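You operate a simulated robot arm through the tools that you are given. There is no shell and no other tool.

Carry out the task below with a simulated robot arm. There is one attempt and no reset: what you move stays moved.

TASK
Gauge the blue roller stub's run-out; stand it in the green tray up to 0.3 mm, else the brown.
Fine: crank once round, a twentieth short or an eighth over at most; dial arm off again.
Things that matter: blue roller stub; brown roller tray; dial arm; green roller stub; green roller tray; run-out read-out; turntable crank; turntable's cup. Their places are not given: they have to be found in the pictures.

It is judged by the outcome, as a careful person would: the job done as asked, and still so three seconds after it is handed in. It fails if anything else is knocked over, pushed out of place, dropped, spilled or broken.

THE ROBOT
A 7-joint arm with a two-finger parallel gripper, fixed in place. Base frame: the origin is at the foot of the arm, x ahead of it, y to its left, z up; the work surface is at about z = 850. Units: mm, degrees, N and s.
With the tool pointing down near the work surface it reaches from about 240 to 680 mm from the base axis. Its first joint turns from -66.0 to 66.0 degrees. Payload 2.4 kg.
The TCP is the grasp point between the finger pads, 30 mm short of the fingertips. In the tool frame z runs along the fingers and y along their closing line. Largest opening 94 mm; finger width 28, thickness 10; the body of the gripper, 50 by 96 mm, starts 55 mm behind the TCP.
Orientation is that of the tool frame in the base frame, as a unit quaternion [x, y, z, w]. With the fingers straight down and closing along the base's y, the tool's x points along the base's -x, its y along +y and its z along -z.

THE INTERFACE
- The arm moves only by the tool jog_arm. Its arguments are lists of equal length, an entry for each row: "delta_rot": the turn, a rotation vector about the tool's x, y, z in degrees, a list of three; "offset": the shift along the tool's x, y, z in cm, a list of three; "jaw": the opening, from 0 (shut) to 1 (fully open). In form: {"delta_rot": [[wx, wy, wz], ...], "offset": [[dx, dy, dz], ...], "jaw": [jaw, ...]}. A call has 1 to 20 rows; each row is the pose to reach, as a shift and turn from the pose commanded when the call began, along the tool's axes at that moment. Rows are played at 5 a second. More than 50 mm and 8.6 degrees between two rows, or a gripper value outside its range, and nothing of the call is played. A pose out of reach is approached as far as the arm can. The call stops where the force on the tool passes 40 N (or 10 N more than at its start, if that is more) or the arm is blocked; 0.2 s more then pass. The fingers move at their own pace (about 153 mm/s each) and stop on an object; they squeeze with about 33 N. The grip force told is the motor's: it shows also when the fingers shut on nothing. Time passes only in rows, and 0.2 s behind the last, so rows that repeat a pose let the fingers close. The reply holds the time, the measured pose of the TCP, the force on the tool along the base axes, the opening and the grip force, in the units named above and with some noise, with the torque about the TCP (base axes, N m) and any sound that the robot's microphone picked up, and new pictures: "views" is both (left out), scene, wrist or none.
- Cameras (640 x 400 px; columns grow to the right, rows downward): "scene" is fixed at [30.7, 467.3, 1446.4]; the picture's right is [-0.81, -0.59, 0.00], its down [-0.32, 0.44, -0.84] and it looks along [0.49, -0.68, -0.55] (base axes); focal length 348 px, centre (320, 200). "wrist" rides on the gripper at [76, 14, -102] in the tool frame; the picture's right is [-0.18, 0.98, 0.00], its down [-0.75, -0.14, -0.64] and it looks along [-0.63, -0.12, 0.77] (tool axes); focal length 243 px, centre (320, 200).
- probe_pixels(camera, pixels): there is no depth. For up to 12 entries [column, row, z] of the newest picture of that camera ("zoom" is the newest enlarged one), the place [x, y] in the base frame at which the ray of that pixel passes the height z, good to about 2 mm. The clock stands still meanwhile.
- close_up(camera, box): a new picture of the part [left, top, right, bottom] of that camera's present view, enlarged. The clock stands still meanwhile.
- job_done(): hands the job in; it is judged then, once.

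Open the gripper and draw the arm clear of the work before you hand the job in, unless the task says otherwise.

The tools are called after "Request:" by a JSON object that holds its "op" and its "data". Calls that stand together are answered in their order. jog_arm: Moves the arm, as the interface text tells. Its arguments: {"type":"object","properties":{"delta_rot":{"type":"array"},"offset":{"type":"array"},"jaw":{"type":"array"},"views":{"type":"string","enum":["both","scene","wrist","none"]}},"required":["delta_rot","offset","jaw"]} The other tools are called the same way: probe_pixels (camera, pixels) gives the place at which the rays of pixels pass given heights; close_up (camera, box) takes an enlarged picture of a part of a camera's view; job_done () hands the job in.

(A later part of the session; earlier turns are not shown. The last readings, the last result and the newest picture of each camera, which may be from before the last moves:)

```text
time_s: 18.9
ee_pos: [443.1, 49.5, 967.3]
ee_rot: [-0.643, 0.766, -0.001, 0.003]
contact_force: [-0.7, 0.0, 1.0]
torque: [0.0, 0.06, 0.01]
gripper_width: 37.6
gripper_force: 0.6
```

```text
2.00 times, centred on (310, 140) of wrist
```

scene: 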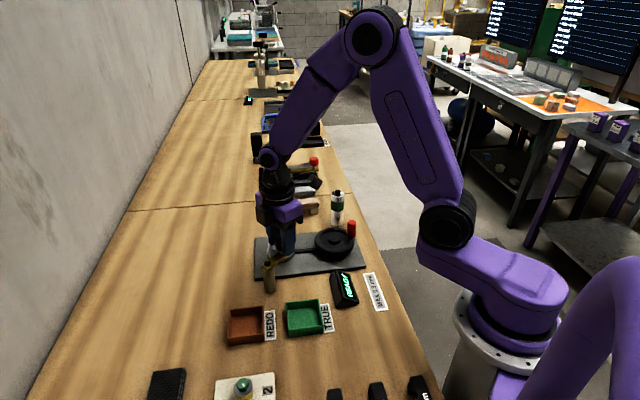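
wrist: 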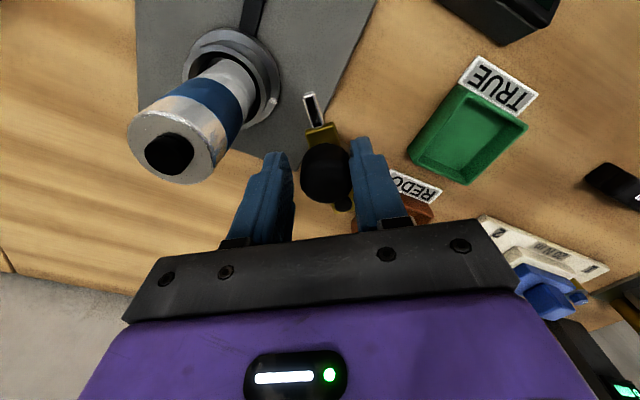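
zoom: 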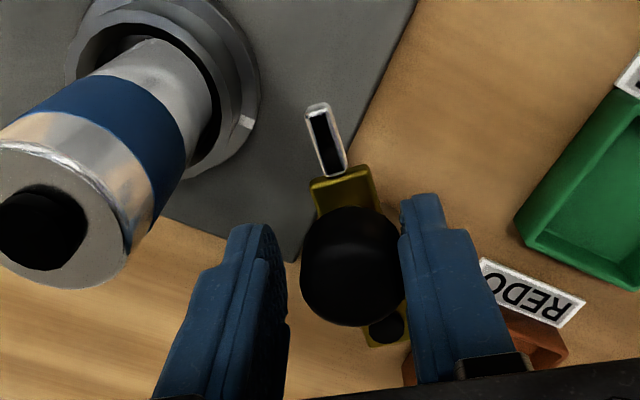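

The arm follows the trailing finger and the read-out still shows READY. I continue the arc in smaller steps toward the roller.

Request:
{"op": "jog_arm", "data": {"delta_rot": [[0, 0, 0], [0, 0, 0], [0, 0, 0], [0, 0, 0], [0, 0, 0]], "offset": [[-0.08, -0.3, 0], [-0.175, -0.6, 0], [-0.3, -0.89, 0], [-0.44, -1.17, 0], [-0.44, -1.17, 0]], "jaw": [0.39, 0.39, 0.39, 0.39, 0.39], "views": "both"}}

Request:
{"op": "close_up", "data": {"camera": "scene", "box": [245, 205, 365, 315]}}

Request:
{"op": "close_up", "data": {"camera": "wrist", "box": [220, 40, 400, 240]}}

```text
time_s: 20.1
ee_pos: [454.4, 50.4, 967.4]
ee_rot: [-0.643, 0.766, -0.001, 0.003]
contact_force: [-1.0, -0.9, 0.6]
torque: [-0.03, 0.1, 0.0]
gripper_width: 37.5
gripper_force: 0.6
```

scene: 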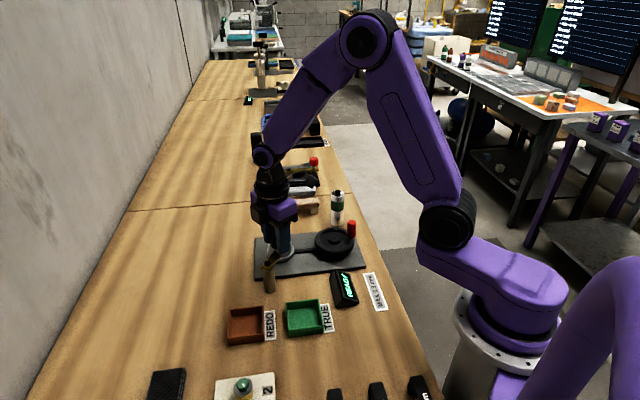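
wrist: 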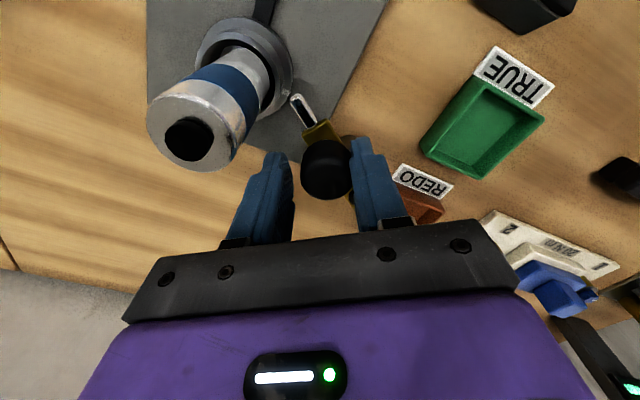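

```text
3.64 times, centred on (305, 260) of scene
```

zoom: 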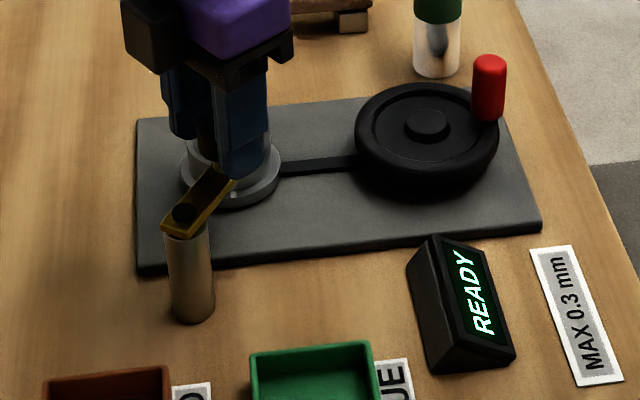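

```text
2.00 times, centred on (310, 140) of wrist
```

zoom: 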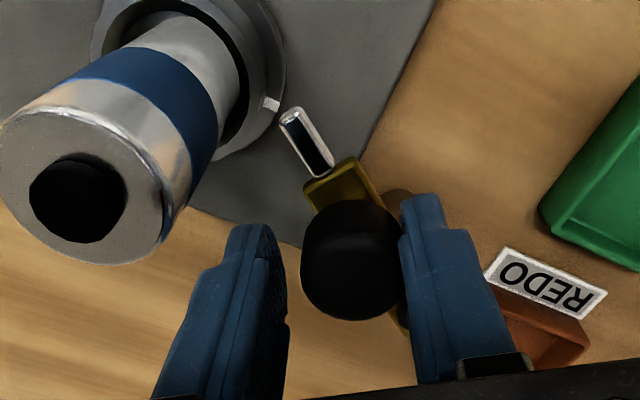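

Tip is now about a few degrees short of the stub in the wrist view at zoom (295,120). I continue in small steps to about 60° with an eye on force.

Request:
{"op": "jog_arm", "data": {"delta_rot": [[0, 0, 0], [0, 0, 0], [0, 0, 0], [0, 0, 0], [0, 0, 0]], "offset": [[-0.1, -0.17, 0], [-0.21, -0.33, 0], [-0.3, -0.46, 0], [-0.385, -0.58, 0], [-0.385, -0.58, 0]], "jaw": [0.39, 0.39, 0.39, 0.39, 0.39], "views": "both"}}

Request:
{"op": "close_up", "data": {"camera": "scene", "box": [245, 205, 365, 315]}}

Request:
{"op": "close_up", "data": {"camera": "wrist", "box": [220, 40, 400, 240]}}

```text
time_s: 21.3
ee_pos: [461.6, 54.1, 967.2]
ee_rot: [-0.642, 0.766, -0.002, 0.002]
contact_force: [-1.2, -1.0, 0.1]
torque: [0.01, 0.01, -0.03]
gripper_width: 37.2
gripper_force: 0.3
```

scene: 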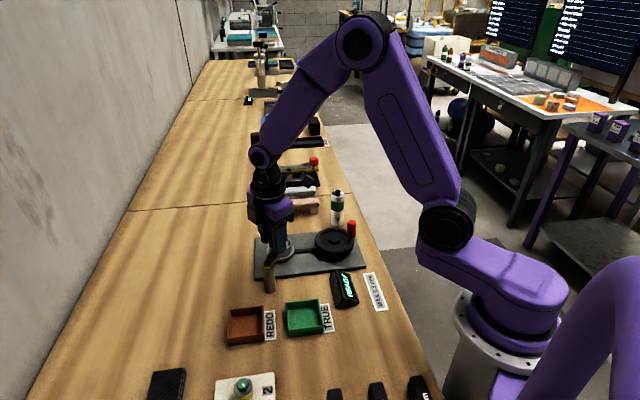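
wrist: 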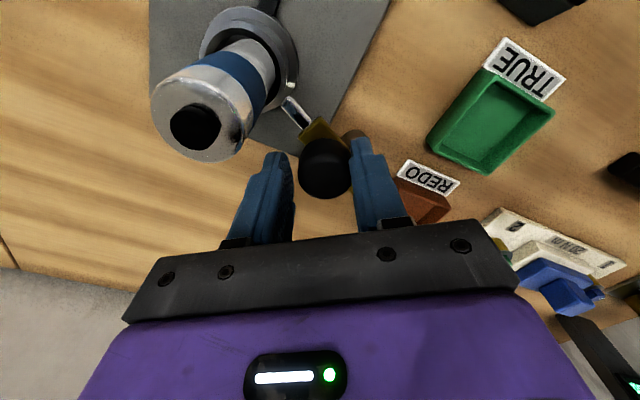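

```text
3.64 times, centred on (305, 260) of scene
```

zoom: 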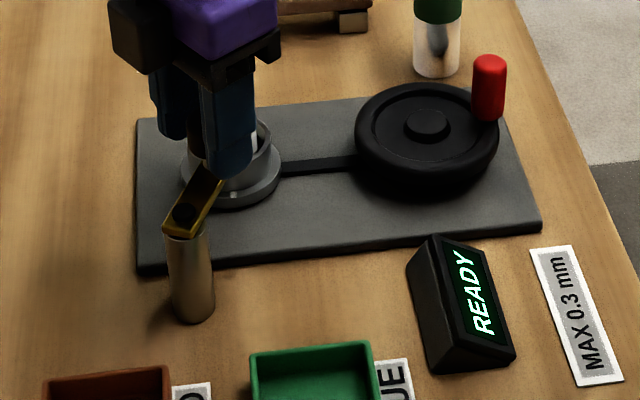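

```text
2.00 times, centred on (310, 140) of wrist
```

zoom: 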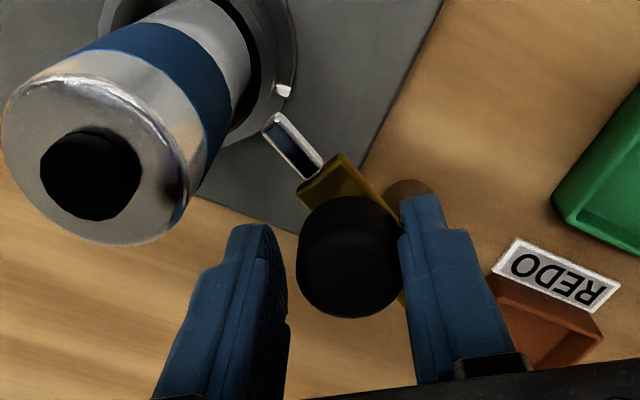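

Still no contact and READY shows; the tip in the wrist zoom is near (270,125), close to the stub. I step a further 5°.

Request:
{"op": "jog_arm", "data": {"delta_rot": [[0, 0, 0], [0, 0, 0], [0, 0, 0]], "offset": [[-0.13, -0.15, 0], [-0.255, -0.29, 0], [-0.255, -0.29, 0]], "jaw": [0.39, 0.39, 0.39], "views": "both"}}

Request:
{"op": "close_up", "data": {"camera": "scene", "box": [245, 205, 365, 315]}}

Request:
{"op": "close_up", "data": {"camera": "wrist", "box": [220, 40, 400, 240]}}

```text
time_s: 22.1
ee_pos: [464.3, 56.0, 967.6]
ee_rot: [-0.643, 0.766, -0.001, 0.002]
contact_force: [-2.8, -1.0, 0.6]
torque: [-0.02, 0.03, 0.0]
gripper_width: 37.6
gripper_force: 1.3
```

scene: 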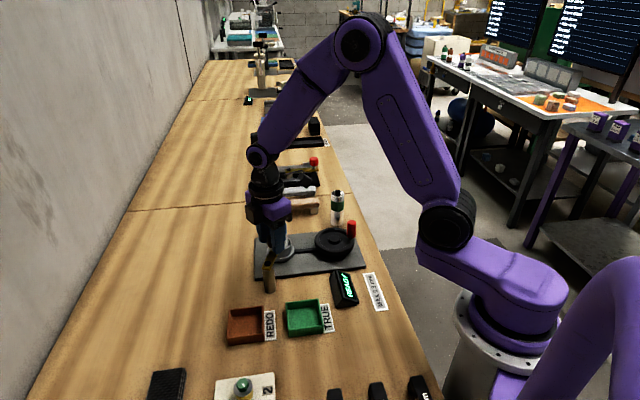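
wrist: 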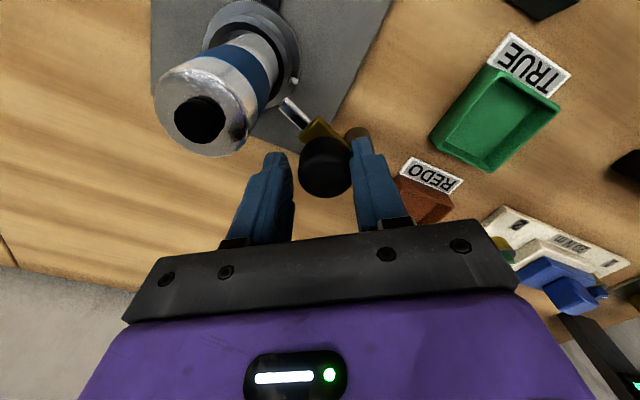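

```text
3.64 times, centred on (305, 260) of scene
```

zoom: 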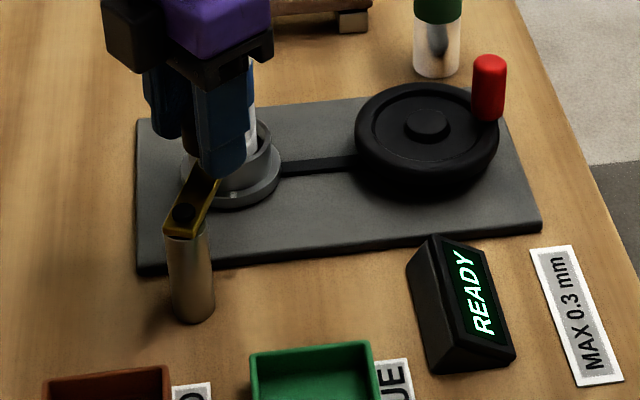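

```text
2.00 times, centred on (310, 140) of wrist
```

zoom: 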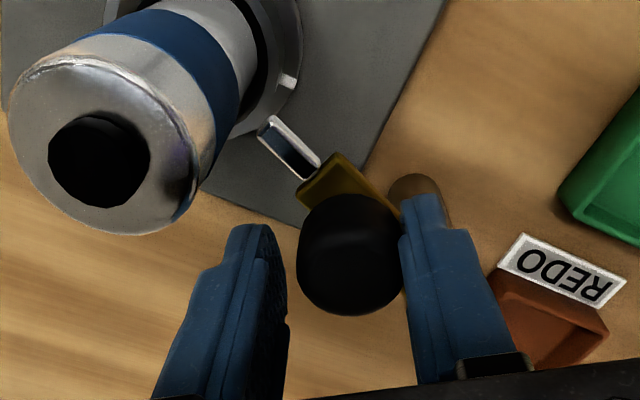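

Force is only ~3 N and the tip still points about 10° clockwise of the stub's axis. I continue another 4°, then 4° more, in small rows.

Request:
{"op": "jog_arm", "data": {"delta_rot": [[0, 0, 0], [0, 0, 0], [0, 0, 0]], "offset": [[-0.11, -0.12, 0], [-0.22, -0.23, 0], [-0.22, -0.23, 0]], "jaw": [0.39, 0.39, 0.39], "views": "both"}}

Request:
{"op": "close_up", "data": {"camera": "scene", "box": [245, 205, 365, 315]}}

Request:
{"op": "close_up", "data": {"camera": "wrist", "box": [220, 40, 400, 240]}}

```text
time_s: 22.9
ee_pos: [467.0, 57.9, 966.6]
ee_rot: [-0.643, 0.766, -0.001, 0.003]
contact_force: [-1.8, -0.9, 0.4]
torque: [0.02, 0.01, 0.04]
gripper_width: 37.3
gripper_force: 1.0
```

scene: 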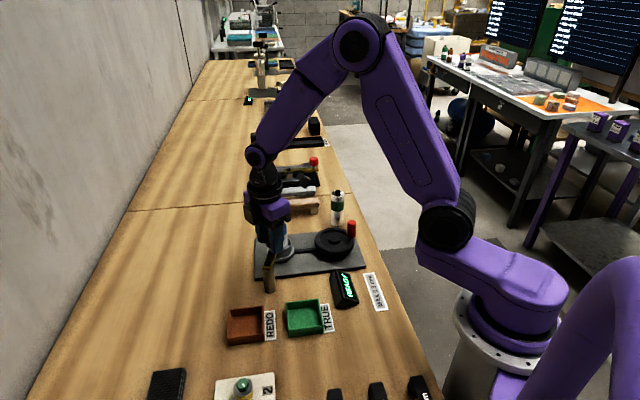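
wrist: 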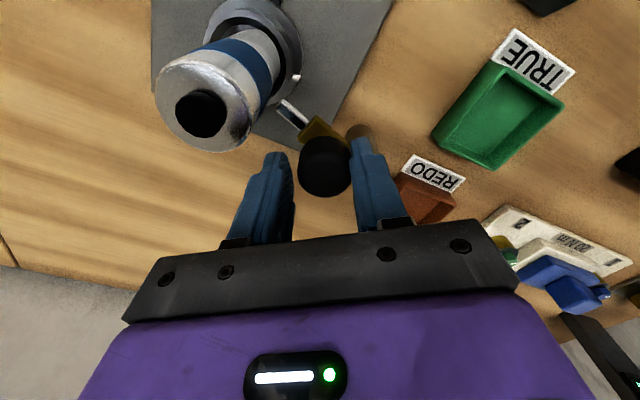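

```text
3.64 times, centred on (305, 260) of scene
```

zoom: 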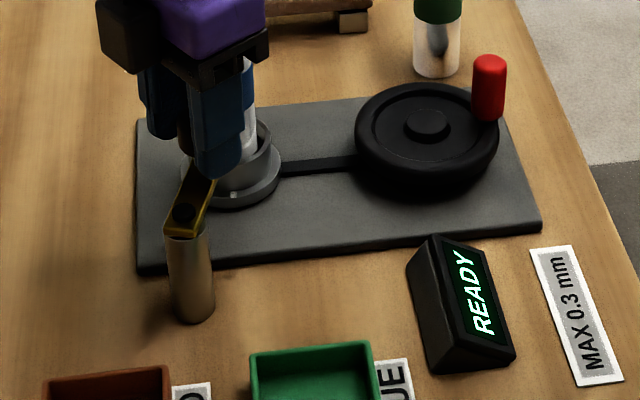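

```text
2.00 times, centred on (310, 140) of wrist
```

zoom: 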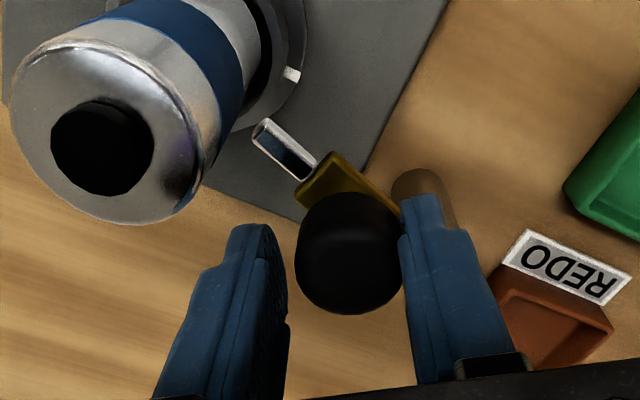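

The tip line now passes about 3 mm beside the stub's axis. I step another 4°.

Request:
{"op": "jog_arm", "data": {"delta_rot": [[0, 0, 0], [0, 0, 0], [0, 0, 0]], "offset": [[-0.12, -0.1, 0], [-0.24, -0.2, 0], [-0.24, -0.2, 0]], "jaw": [0.39, 0.39, 0.39], "views": "both"}}

Request:
{"op": "close_up", "data": {"camera": "scene", "box": [245, 205, 365, 315]}}

Request:
{"op": "close_up", "data": {"camera": "wrist", "box": [220, 40, 400, 240]}}

```text
time_s: 23.7
ee_pos: [470.1, 59.3, 967.8]
ee_rot: [-0.643, 0.766, -0.001, 0.001]
contact_force: [-1.7, -1.4, 0.0]
torque: [-0.01, -0.02, 0.02]
gripper_width: 37.2
gripper_force: 1.2
```

scene: 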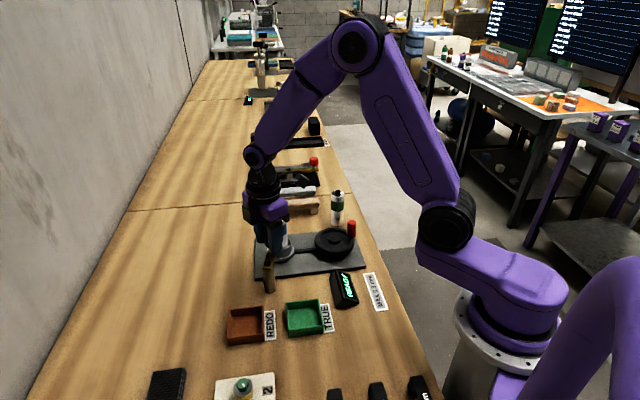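
wrist: 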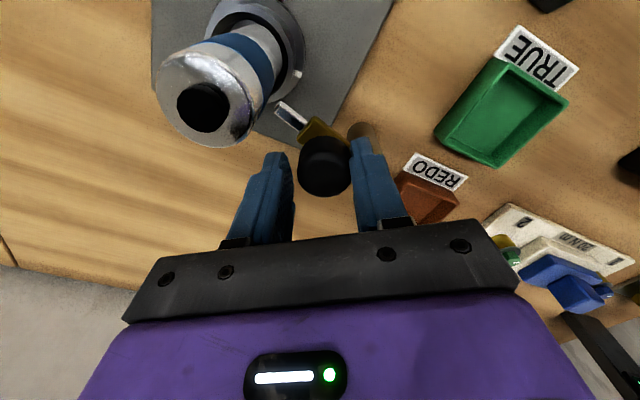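

```text
3.64 times, centred on (305, 260) of scene
```

zoom: 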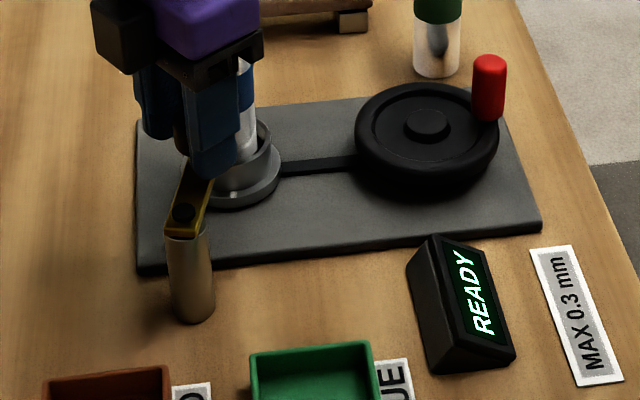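

```text
2.00 times, centred on (310, 140) of wrist
```

zoom: 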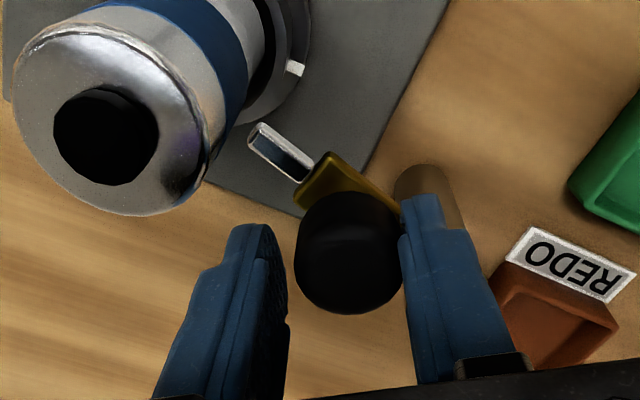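

I probe the tip, rod base and the stub's top rim in this wrist view to work out the real angle to the stub.

Request:
{"op": "probe_pixels", "data": {"camera": "wrist", "pixels": [[276.5, 104.5, 925], [303, 126, 925], [205, 107, 977], [324, 163, 955], [157, 80, 977], [253, 110, 977], [295.5, 74.5, 865], [293, 78, 865]]}}

Request:
{"op": "close_up", "data": {"camera": "scene", "box": [250, 220, 320, 290]}}

```text
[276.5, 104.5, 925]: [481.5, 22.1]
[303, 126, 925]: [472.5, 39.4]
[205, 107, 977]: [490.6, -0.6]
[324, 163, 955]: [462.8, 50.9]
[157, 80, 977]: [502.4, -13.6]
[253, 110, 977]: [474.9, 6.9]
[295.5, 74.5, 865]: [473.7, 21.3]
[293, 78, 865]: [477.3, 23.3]
```

```text
5.71 times, centred on (285, 255) of scene
```

zoom: 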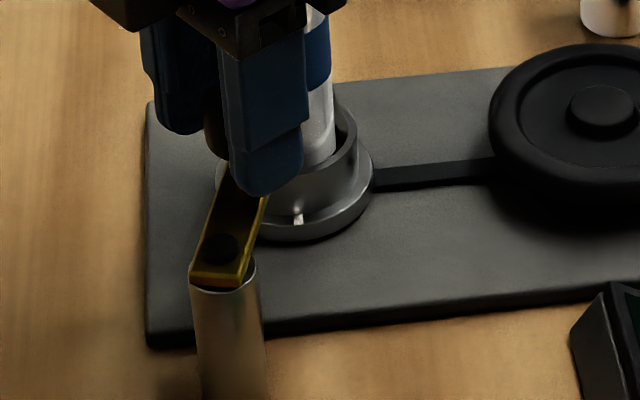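

The tip (≈(481.5,22)) points at the stub centre (≈(490,0)) along the pivot line, with about 6 mm gap. I take closer enlargements to see whether it touches.

Request:
{"op": "close_up", "data": {"camera": "wrist", "box": [230, 60, 330, 140]}}

Request:
{"op": "close_up", "data": {"camera": "scene", "box": [320, 255, 400, 315]}}

```text
5.00 times, centred on (280, 100) of wrist
```

zoom: 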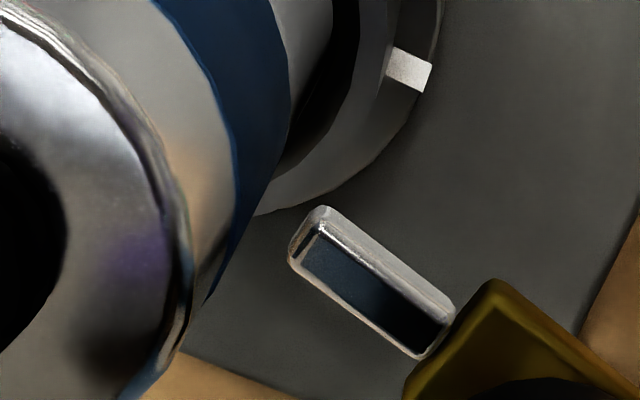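

```text
6.67 times, centred on (360, 285) of scene
```

zoom: 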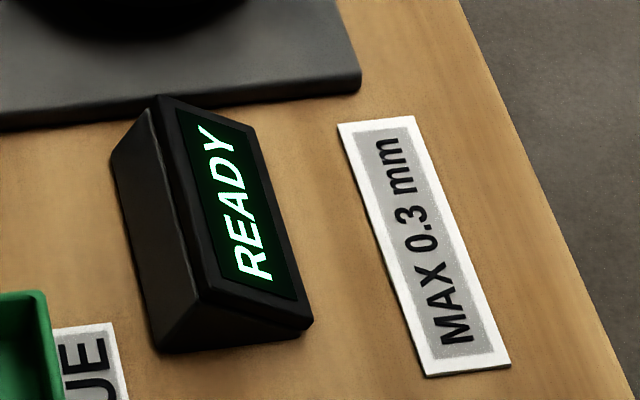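

No contact yet and the arm still swings freely (force ≈2 N). I nudge a further 3-4° to see whether there is a stop or the read-out reacts.

Request:
{"op": "jog_arm", "data": {"delta_rot": [[0, 0, 0], [0, 0, 0], [0, 0, 0]], "offset": [[-0.05, -0.13, 0], [-0.1, -0.26, 0], [-0.1, -0.26, 0]], "jaw": [0.39, 0.39, 0.39], "views": "both"}}

Request:
{"op": "close_up", "data": {"camera": "wrist", "box": [220, 40, 400, 240]}}

Request:
{"op": "close_up", "data": {"camera": "scene", "box": [245, 205, 365, 315]}}

```text
time_s: 24.5
ee_pos: [471.8, 58.7, 967.3]
ee_rot: [-0.643, 0.766, -0.002, 0.003]
contact_force: [-2.2, 1.4, -0.2]
torque: [0.0, 0.04, -0.01]
gripper_width: 38.0
gripper_force: 1.2
```

scene: 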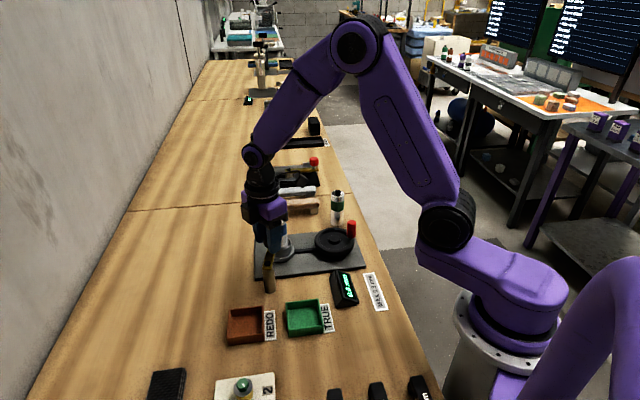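
wrist: 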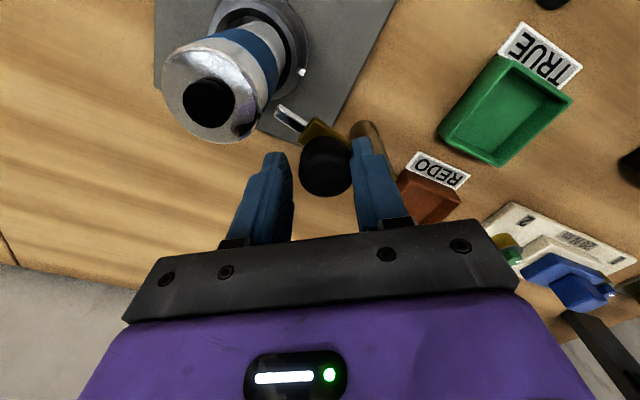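

```text
2.00 times, centred on (310, 140) of wrist
```

zoom: 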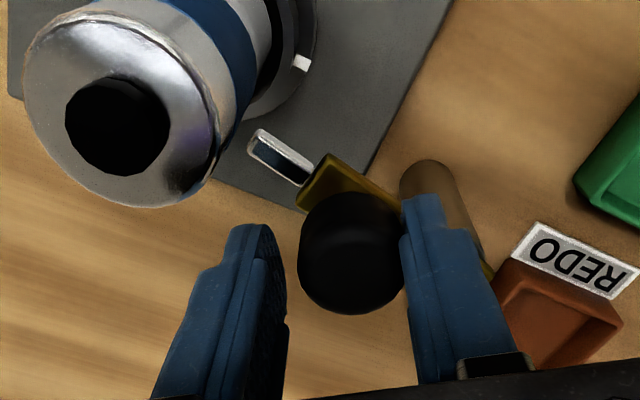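

```text
3.64 times, centred on (305, 260) of scene
```

zoom: 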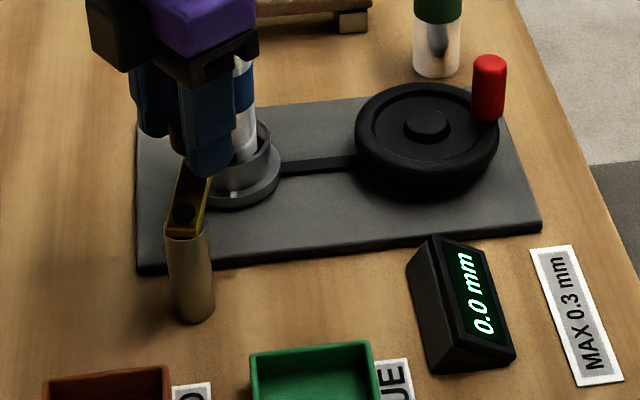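

The read-out now shows "0.0 mm": the dial is on. I nudge about 1° more for margin and check that it stays.

Request:
{"op": "jog_arm", "data": {"delta_rot": [[0, 0, 0], [0, 0, 0]], "offset": [[-0.05, -0.1, 0], [-0.05, -0.1, 0]], "jaw": [0.39, 0.39], "views": "both"}}

Request:
{"op": "close_up", "data": {"camera": "scene", "box": [245, 205, 365, 315]}}

Request:
{"op": "close_up", "data": {"camera": "wrist", "box": [220, 40, 400, 240]}}

```text
time_s: 25.1
ee_pos: [473.8, 61.6, 966.4]
ee_rot: [-0.643, 0.766, -0.002, 0.003]
contact_force: [-2.0, 0.7, 0.2]
torque: [0.0, 0.05, 0.0]
gripper_width: 38.0
gripper_force: 1.2
```

scene: 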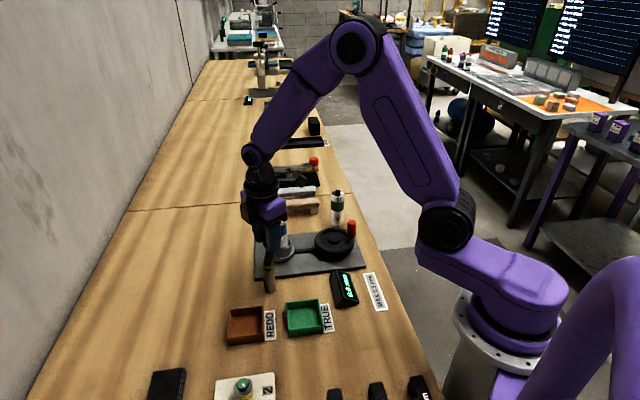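
wrist: 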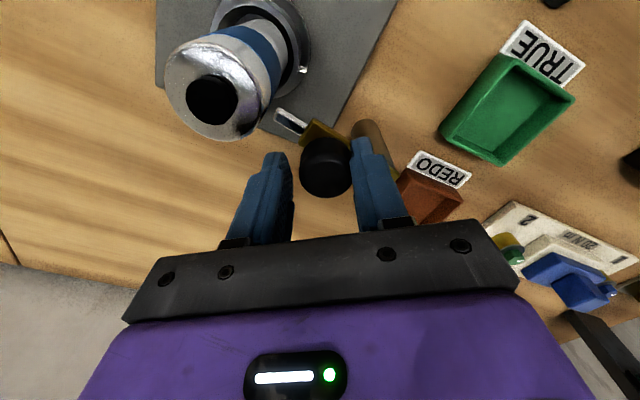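

```text
3.64 times, centred on (305, 260) of scene
```

zoom: 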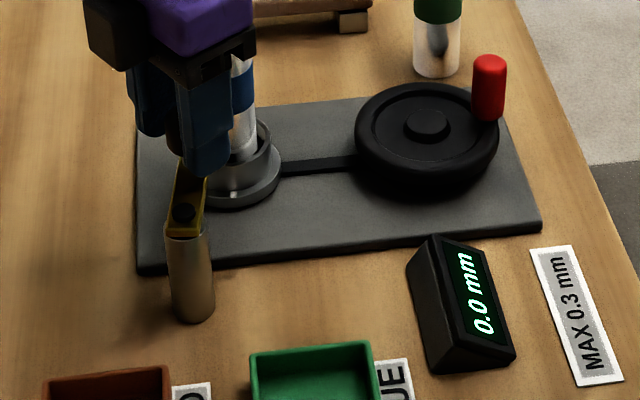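

```text
2.00 times, centred on (310, 140) of wrist
```

zoom: 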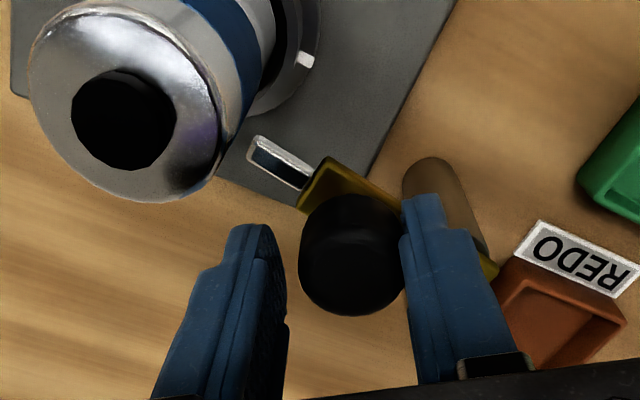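

The read-out stays at 0.0 mm. I open the jaws, rise straight up, then swing back to the default orientation above the red crank knob.

Request:
{"op": "jog_arm", "data": {"delta_rot": [[0, 0, 0], [0, 0, 0], [0, 0, 0], [0, 0, 0], [0, 0, 0], [0, 0, 8], [0, 0, 16], [0, 0, 24], [0, 0, 32], [0, 0, 40], [0, 0, 48], [0, 0, 56], [0, 0, 64], [0, 0, 72], [0, 0, 80], [0, 0, 80]], "offset": [[0, 0, 0], [0, 0, 0], [0, 0, -3], [0, 0, -6.5], [0, 0, -10], [1.5, 0.5, -10.5], [3.5, 1.2, -10.5], [5.5, 1.9, -10.5], [7.7, 2.7, -10.5], [9.9, 3.5, -10.5], [12.2, 4.3, -10.5], [14.5, 5.1, -10.5], [16.8, 5.9, -10.5], [18.8, 6.6, -10.5], [20.2, 7.1, -10.5], [20.2, 7.1, -10.5]], "jaw": [0.55, 0.65, 0.65, 0.65, 0.65, 0.65, 0.65, 0.65, 0.65, 0.65, 0.65, 0.65, 0.65, 0.65, 0.65, 0.65], "views": "both"}}

Request:
{"op": "close_up", "data": {"camera": "scene", "box": [245, 205, 365, 315]}}

```text
time_s: 28.5
ee_pos: [367.9, -126.0, 1073.0]
ee_rot: [0.0, 1.0, 0.0, 0.003]
contact_force: [-0.8, 0.2, 0.6]
torque: [0.02, 0.02, -0.02]
gripper_width: 61.0
gripper_force: 0.2
```

scene: 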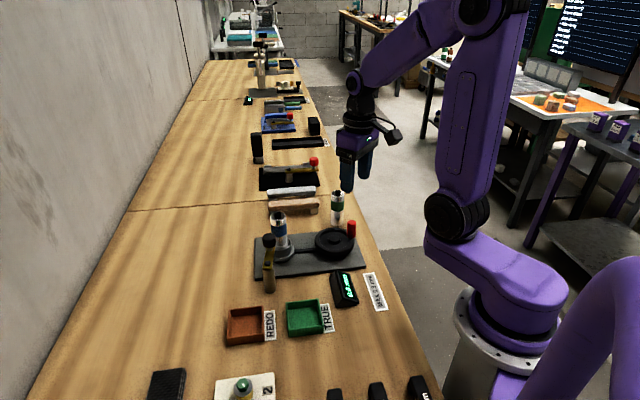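
wrist: 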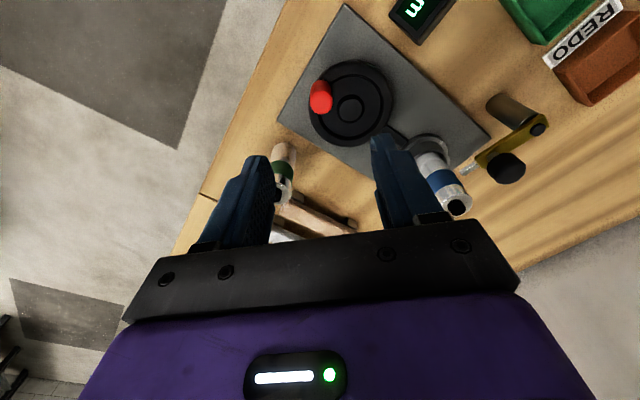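

```text
3.64 times, centred on (305, 260) of scene
```

zoom: 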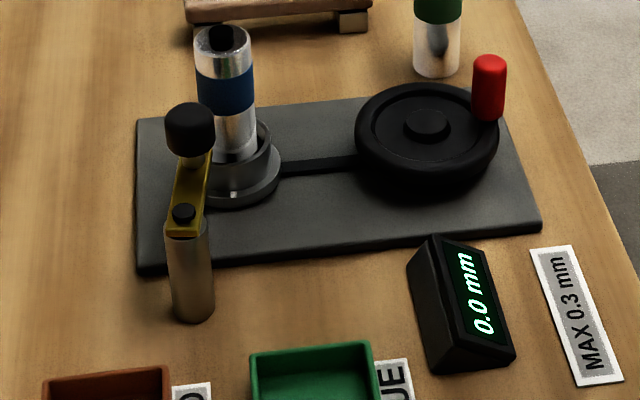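

The dial stays on at 0.0 mm. I enlarge the wheel and red knob in the wrist and scene views to get their geometry.

Request:
{"op": "close_up", "data": {"camera": "wrist", "box": [290, 50, 410, 160]}}

Request:
{"op": "close_up", "data": {"camera": "scene", "box": [305, 210, 365, 270]}}

```text
3.64 times, centred on (350, 105) of wrist
```

zoom: 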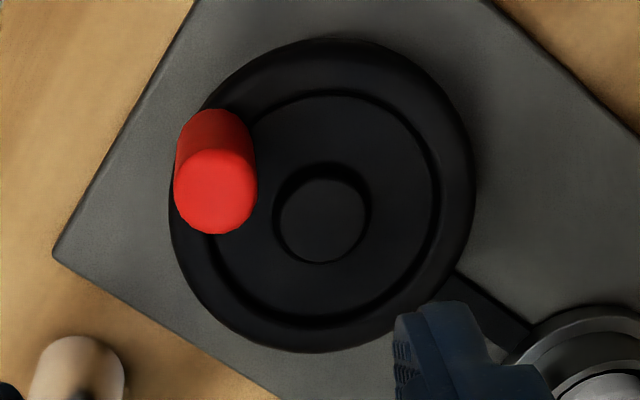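

```text
6.67 times, centred on (335, 240) of scene
```

zoom: 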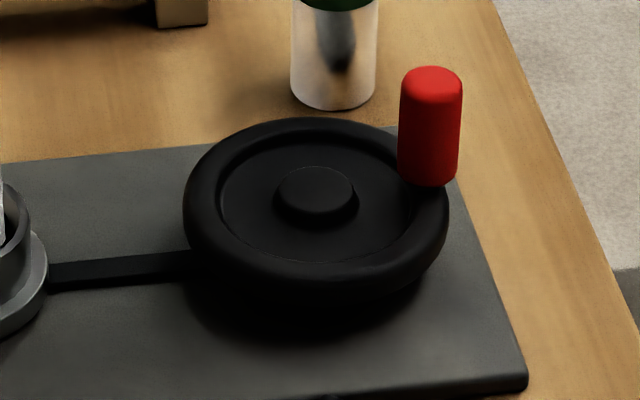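

I probe knob top, hub top and wheel centre in both views at several heights.

Request:
{"op": "probe_pixels", "data": {"camera": "wrist", "pixels": [[321.4, 102.8, 930], [321.4, 102.8, 945], [321.1, 90.7, 895], [350.3, 110, 890], [350.3, 110, 905], [350.5, 103.6, 875], [350.5, 103.6, 885], [308.8, 103, 885], [392.4, 103, 885]]}}

Request:
{"op": "probe_pixels", "data": {"camera": "scene", "pixels": [[351.8, 222, 930], [351.8, 222, 945], [351.2, 236.3, 895], [334.4, 238.2, 890], [334.4, 238.2, 905], [334.5, 241, 885]]}}

```text
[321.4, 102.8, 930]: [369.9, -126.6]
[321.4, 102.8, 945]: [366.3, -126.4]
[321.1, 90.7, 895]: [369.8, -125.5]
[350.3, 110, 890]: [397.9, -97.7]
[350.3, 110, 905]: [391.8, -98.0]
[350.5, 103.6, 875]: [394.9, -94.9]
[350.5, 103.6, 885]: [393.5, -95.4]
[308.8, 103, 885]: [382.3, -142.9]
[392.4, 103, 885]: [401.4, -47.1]
```

```text
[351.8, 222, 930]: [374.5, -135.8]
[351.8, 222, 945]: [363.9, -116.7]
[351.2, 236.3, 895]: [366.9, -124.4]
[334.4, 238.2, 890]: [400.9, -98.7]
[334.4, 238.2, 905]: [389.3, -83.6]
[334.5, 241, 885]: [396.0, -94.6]
```

Knob is at about (368.5,-126), z 895–938; wheel centre ≈(396,-97), radius ≈40, starting angle ≈-133°. I descend over the knob to TCP z≈931.

Request:
{"op": "jog_arm", "data": {"delta_rot": [[0, 0, 0], [0, 0, 0], [0, 0, 0], [0, 0, 0], [0, 0, 0], [0, 0, 0]], "offset": [[0, 0, 3], [0, 0, 6.5], [0, 0, 9.5], [0, 0, 12], [0, 0, 14.2], [0, 0, 14.2]], "jaw": [0.6, 0.6, 0.6, 0.6, 0.6, 0.6], "views": "both"}}

Request:
{"op": "close_up", "data": {"camera": "wrist", "box": [240, 60, 420, 230]}}

Request:
{"op": "close_up", "data": {"camera": "scene", "box": [305, 190, 385, 270]}}

```text
time_s: 29.9
ee_pos: [369.8, -127.9, 928.7]
ee_rot: [0.0, 1.0, 0.0, 0.003]
contact_force: [0.2, -0.2, -0.4]
torque: [-0.05, -0.01, 0.0]
gripper_width: 56.5
gripper_force: 0.1
```

scene: 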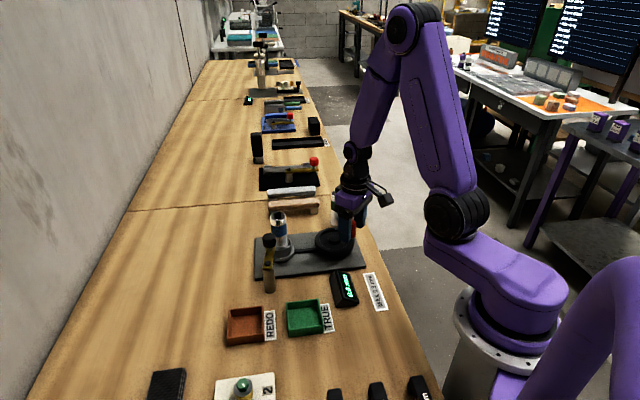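
wrist: 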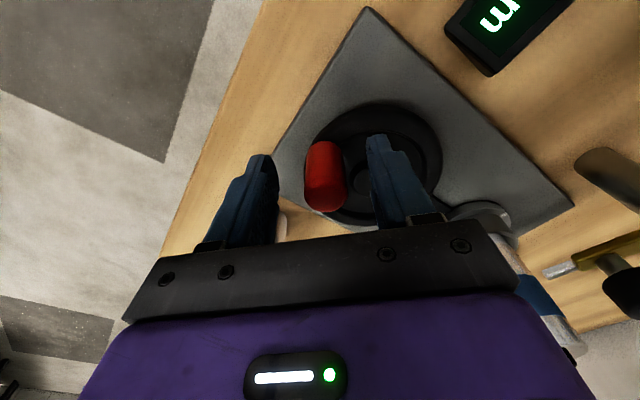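

```text
2.35 times, centred on (330, 145) of wrist
```

zoom: 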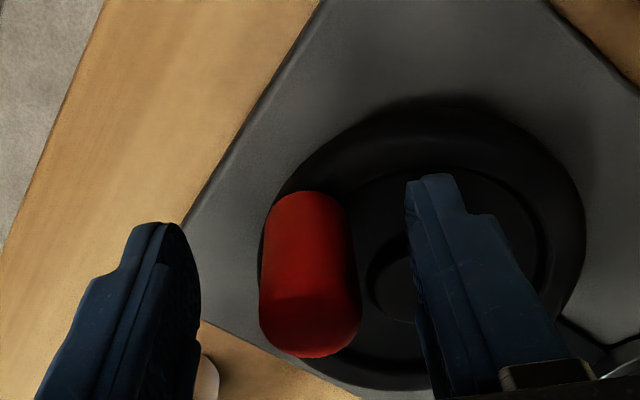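

```text
5.00 times, centred on (345, 230) of scene
```

zoom: 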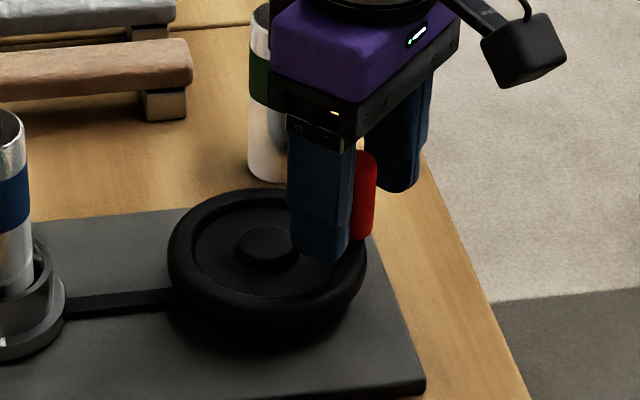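

The knob is between the fingers, ~3 mm off centre. To crank with a loose cage whose closing line follows the tangent, I turn the tool to θ=-90° about the knob and recentre.

Request:
{"op": "jog_arm", "data": {"delta_rot": [[0, 0, 0], [0, 0, 8], [0, 0, 16], [0, 0, 24], [0, 0, 32], [0, 0, 40], [0, 0, 48], [0, 0, 56], [0, 0, 64], [0, 0, 72], [0, 0, 80], [0, 0, 85], [0, 0, 85]], "offset": [[0.2, 0.2, -0.15], [0.25, 0.25, -0.15], [0.25, 0.25, -0.15], [0.25, 0.25, -0.15], [0.25, 0.25, -0.15], [0.25, 0.25, -0.15], [0.25, 0.25, -0.15], [0.25, 0.25, -0.15], [0.25, 0.25, -0.15], [0.25, 0.25, -0.15], [0.25, 0.25, -0.15], [0.25, 0.25, -0.15], [0.25, 0.25, -0.15]], "jaw": [0.6, 0.6, 0.6, 0.6, 0.6, 0.6, 0.6, 0.6, 0.6, 0.6, 0.6, 0.6, 0.6], "views": "both"}}

Request:
{"op": "close_up", "data": {"camera": "wrist", "box": [240, 60, 420, 230]}}

Request:
{"op": "close_up", "data": {"camera": "scene", "box": [245, 190, 385, 310]}}

```text
time_s: 32.7
ee_pos: [366.8, -124.3, 931.1]
ee_rot: [0.676, 0.737, 0.001, 0.001]
contact_force: [-0.1, -0.8, 0.9]
torque: [-0.02, -0.02, -0.02]
gripper_width: 56.6
gripper_force: 0.0
```

scene: 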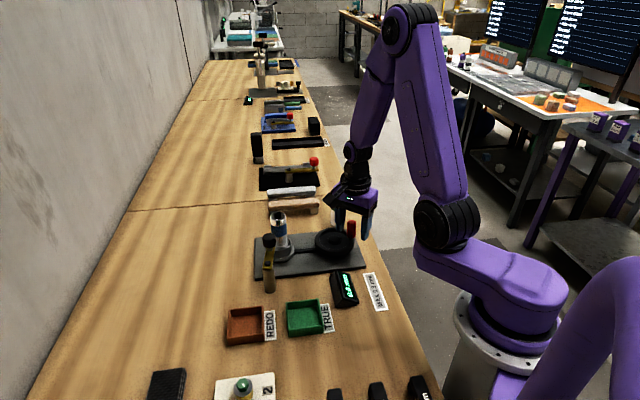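
wrist: 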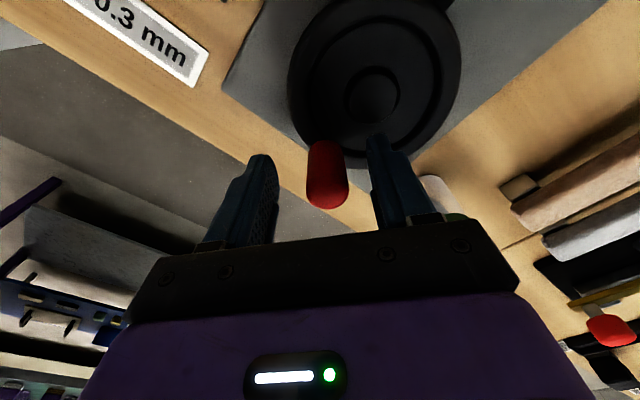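

```text
2.35 times, centred on (330, 145) of wrist
```

zoom: 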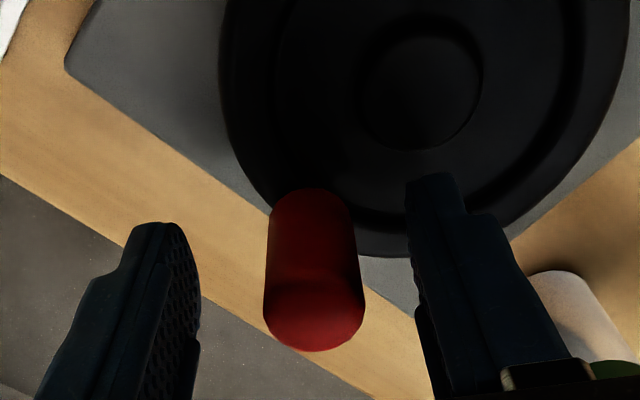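

```text
3.33 times, centred on (315, 250) of scene
```

zoom: 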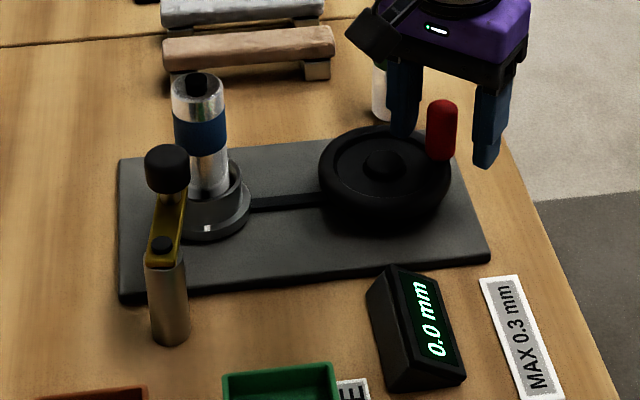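

Pose reached; the wheel and hub are in clear view. I probe the hub and knob from this side to refine the wheel centre.

Request:
{"op": "probe_pixels", "data": {"camera": "wrist", "pixels": [[372.5, 100.4, 888], [372.5, 100.4, 893], [327.9, 192.6, 936], [327.9, 192.6, 940], [287, 72, 880], [461, 72, 880], [372, 73, 880]]}}

Request:
{"op": "close_up", "data": {"camera": "wrist", "box": [270, 0, 470, 170]}}

```text
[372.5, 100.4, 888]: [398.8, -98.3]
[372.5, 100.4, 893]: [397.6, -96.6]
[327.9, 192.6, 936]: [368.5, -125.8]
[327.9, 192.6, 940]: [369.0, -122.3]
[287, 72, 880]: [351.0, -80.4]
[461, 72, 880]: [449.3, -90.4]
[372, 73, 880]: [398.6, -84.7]
```

```text
2.35 times, centred on (370, 85) of wrist
```

zoom: 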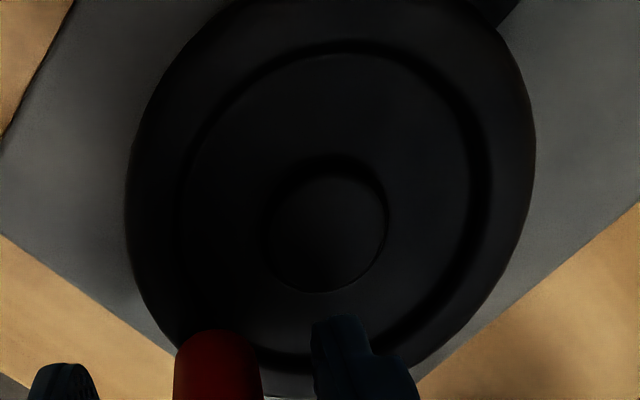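

Hub centre ≈(398,-97.3), knob ≈(369,-125.5): radius ≈40.4. I centre on the knob, close to a loose 28 mm cage, and start cranking counter-clockwise about 48°.

Request:
{"op": "jog_arm", "data": {"delta_rot": [[0, 0, 0], [0, 0, 0], [0, 0, 0], [0, 0, 0], [0, 0, 0], [0, 0, 0], [0, 0, 0], [0, 0, 0], [0, 0, 0], [0, 0, 0]], "offset": [[-0.2, 0.25, 0], [-0.2, 0.25, 0], [-0.2, 0.25, 0], [-0.61, 0.64, 0], [-0.97, 1.08, 0], [-1.25, 1.57, 0], [-1.47, 2.09, 0], [-1.6, 2.63, 0], [-1.67, 3.2, 0], [-1.67, 3.2, 0]], "jaw": [0.45, 0.3, 0.3, 0.3, 0.3, 0.3, 0.3, 0.3, 0.3, 0.3], "views": "both"}}

Request:
{"op": "close_up", "data": {"camera": "wrist", "box": [240, 60, 420, 230]}}

Request:
{"op": "close_up", "data": {"camera": "scene", "box": [245, 190, 385, 310]}}

```text
time_s: 34.4
ee_pos: [379.8, -138.1, 929.4]
ee_rot: [0.677, 0.736, -0.002, -0.011]
contact_force: [-25.1, -6.6, 6.0]
torque: [0.43, 0.06, 0.38]
gripper_width: 43.2
gripper_force: 12.8
stopped in row 8: the force on the tool passed its limit at 42 N (the readings are from after the stop); the commanded pose is now the measured one
```

scene: 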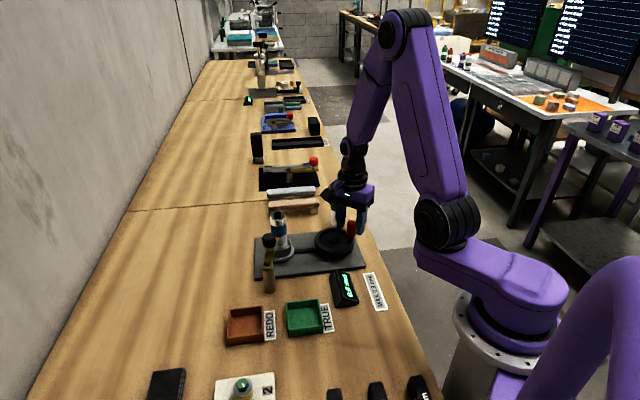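
wrist: 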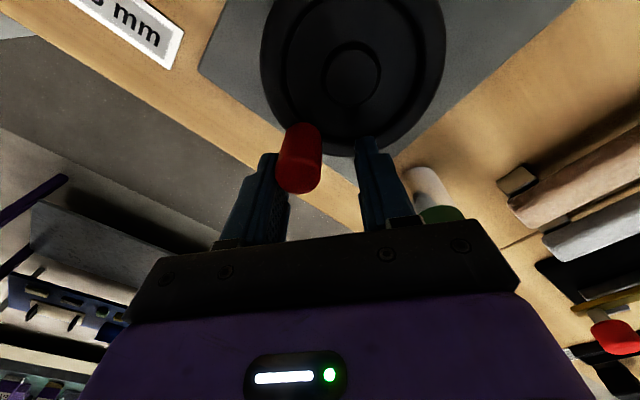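

```text
2.35 times, centred on (330, 145) of wrist
```

zoom: 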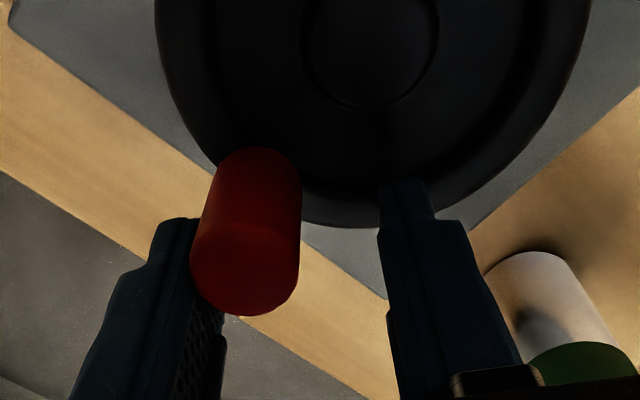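

```text
3.33 times, centred on (315, 250) of scene
```

zoom: 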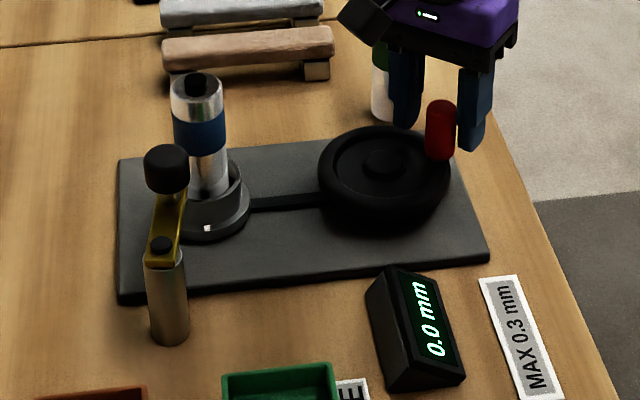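

The force limit tripped while pushing (fingers spread to 43 mm) and the knob hardly moved. I probe where the knob now is before adjusting.

Request:
{"op": "probe_pixels", "data": {"camera": "wrist", "pixels": [[299, 176, 937], [296, 135, 897], [352, 75, 891]]}}

Request:
{"op": "close_up", "data": {"camera": "scene", "box": [305, 210, 365, 270]}}

```text
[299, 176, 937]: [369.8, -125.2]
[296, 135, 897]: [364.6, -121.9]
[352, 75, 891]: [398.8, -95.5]
```

```text
6.67 times, centred on (335, 240) of scene
```

zoom: 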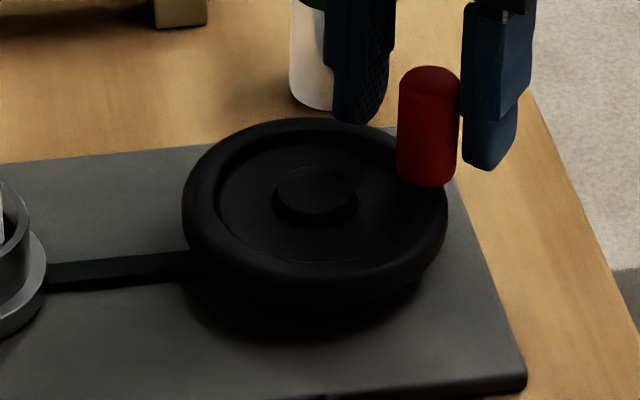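

The knob is still at (369.5,-125.3): the wheel did not yield to that off-tangent push. I open, recentre on the knob and remove the slight tool tilt (≈1°), then will turn the tool so that I can push exactly along the tangent.

Request:
{"op": "jog_arm", "data": {"delta_rot": [[0, 0, 0], [-0.5, -0.4, 0], [-1.0, -0.8, 0], [-1.0, -0.8, 0]], "offset": [[0.3, -0.4, 0], [0.9, -0.7, -0.1], [1.36, -0.91, -0.15], [1.36, -0.91, -0.15]], "jaw": [0.5, 0.6, 0.6, 0.6], "views": "both"}}

Request:
{"op": "close_up", "data": {"camera": "wrist", "box": [240, 60, 420, 230]}}

```text
time_s: 35.4
ee_pos: [374.2, -122.5, 931.8]
ee_rot: [0.675, 0.737, 0.0, 0.007]
contact_force: [0.5, -0.1, 0.0]
torque: [0.02, -0.04, 0.01]
gripper_width: 56.2
gripper_force: 0.0
```

scene: 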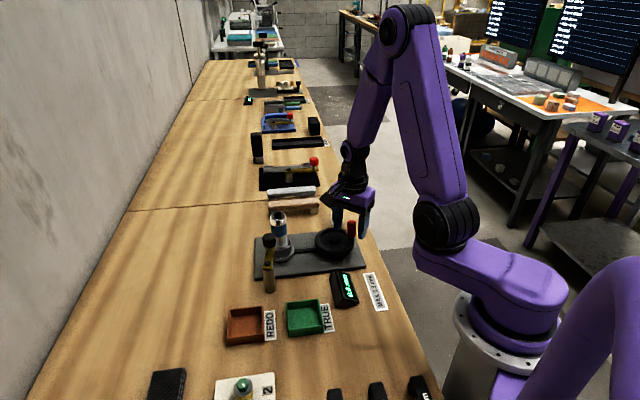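
wrist: 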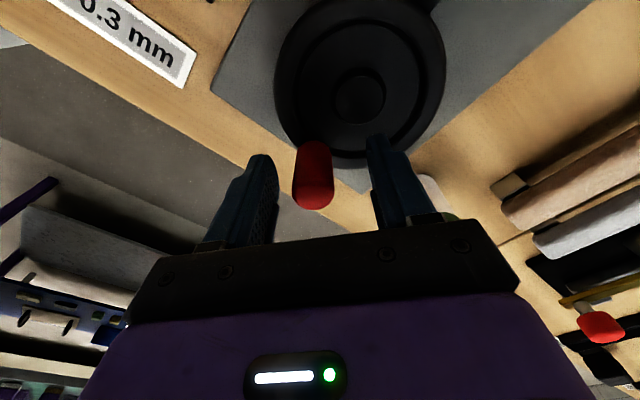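

```text
2.35 times, centred on (330, 145) of wrist
```

zoom: 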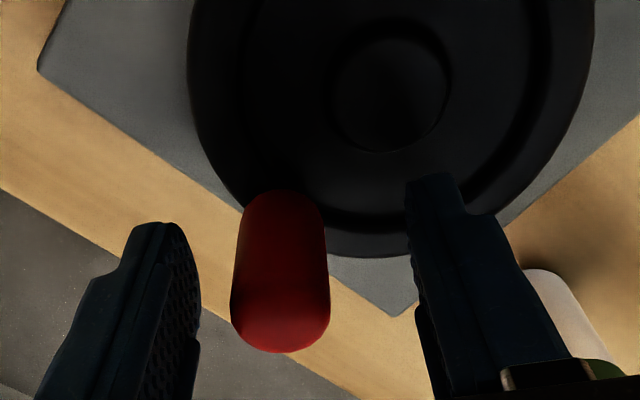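

The knob is at zoom (282,325), and the tilt is slightly over-corrected (0.8°). I trim the tilt back and centre on the knob.

Request:
{"op": "jog_arm", "data": {"delta_rot": [[0.3, 0.3, 0], [0.54, 0.59, 0], [0.54, 0.59, 0]], "offset": [[-0.1, -0.2, 0], [-0.25, -0.42, 0], [-0.25, -0.42, 0]], "jaw": [0.6, 0.6, 0.6], "views": "wrist"}}

```text
time_s: 36.2
ee_pos: [369.6, -128.0, 931.9]
ee_rot: [0.676, 0.737, 0.001, -0.001]
contact_force: [0.0, 0.1, 0.4]
torque: [0.02, 0.03, -0.03]
gripper_width: 56.1
gripper_force: 0.0
```

wrist: 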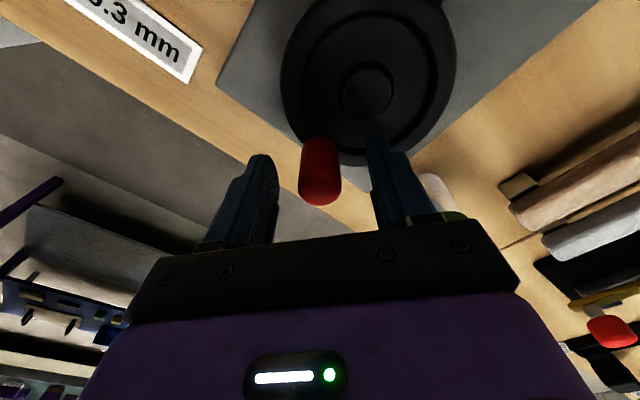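

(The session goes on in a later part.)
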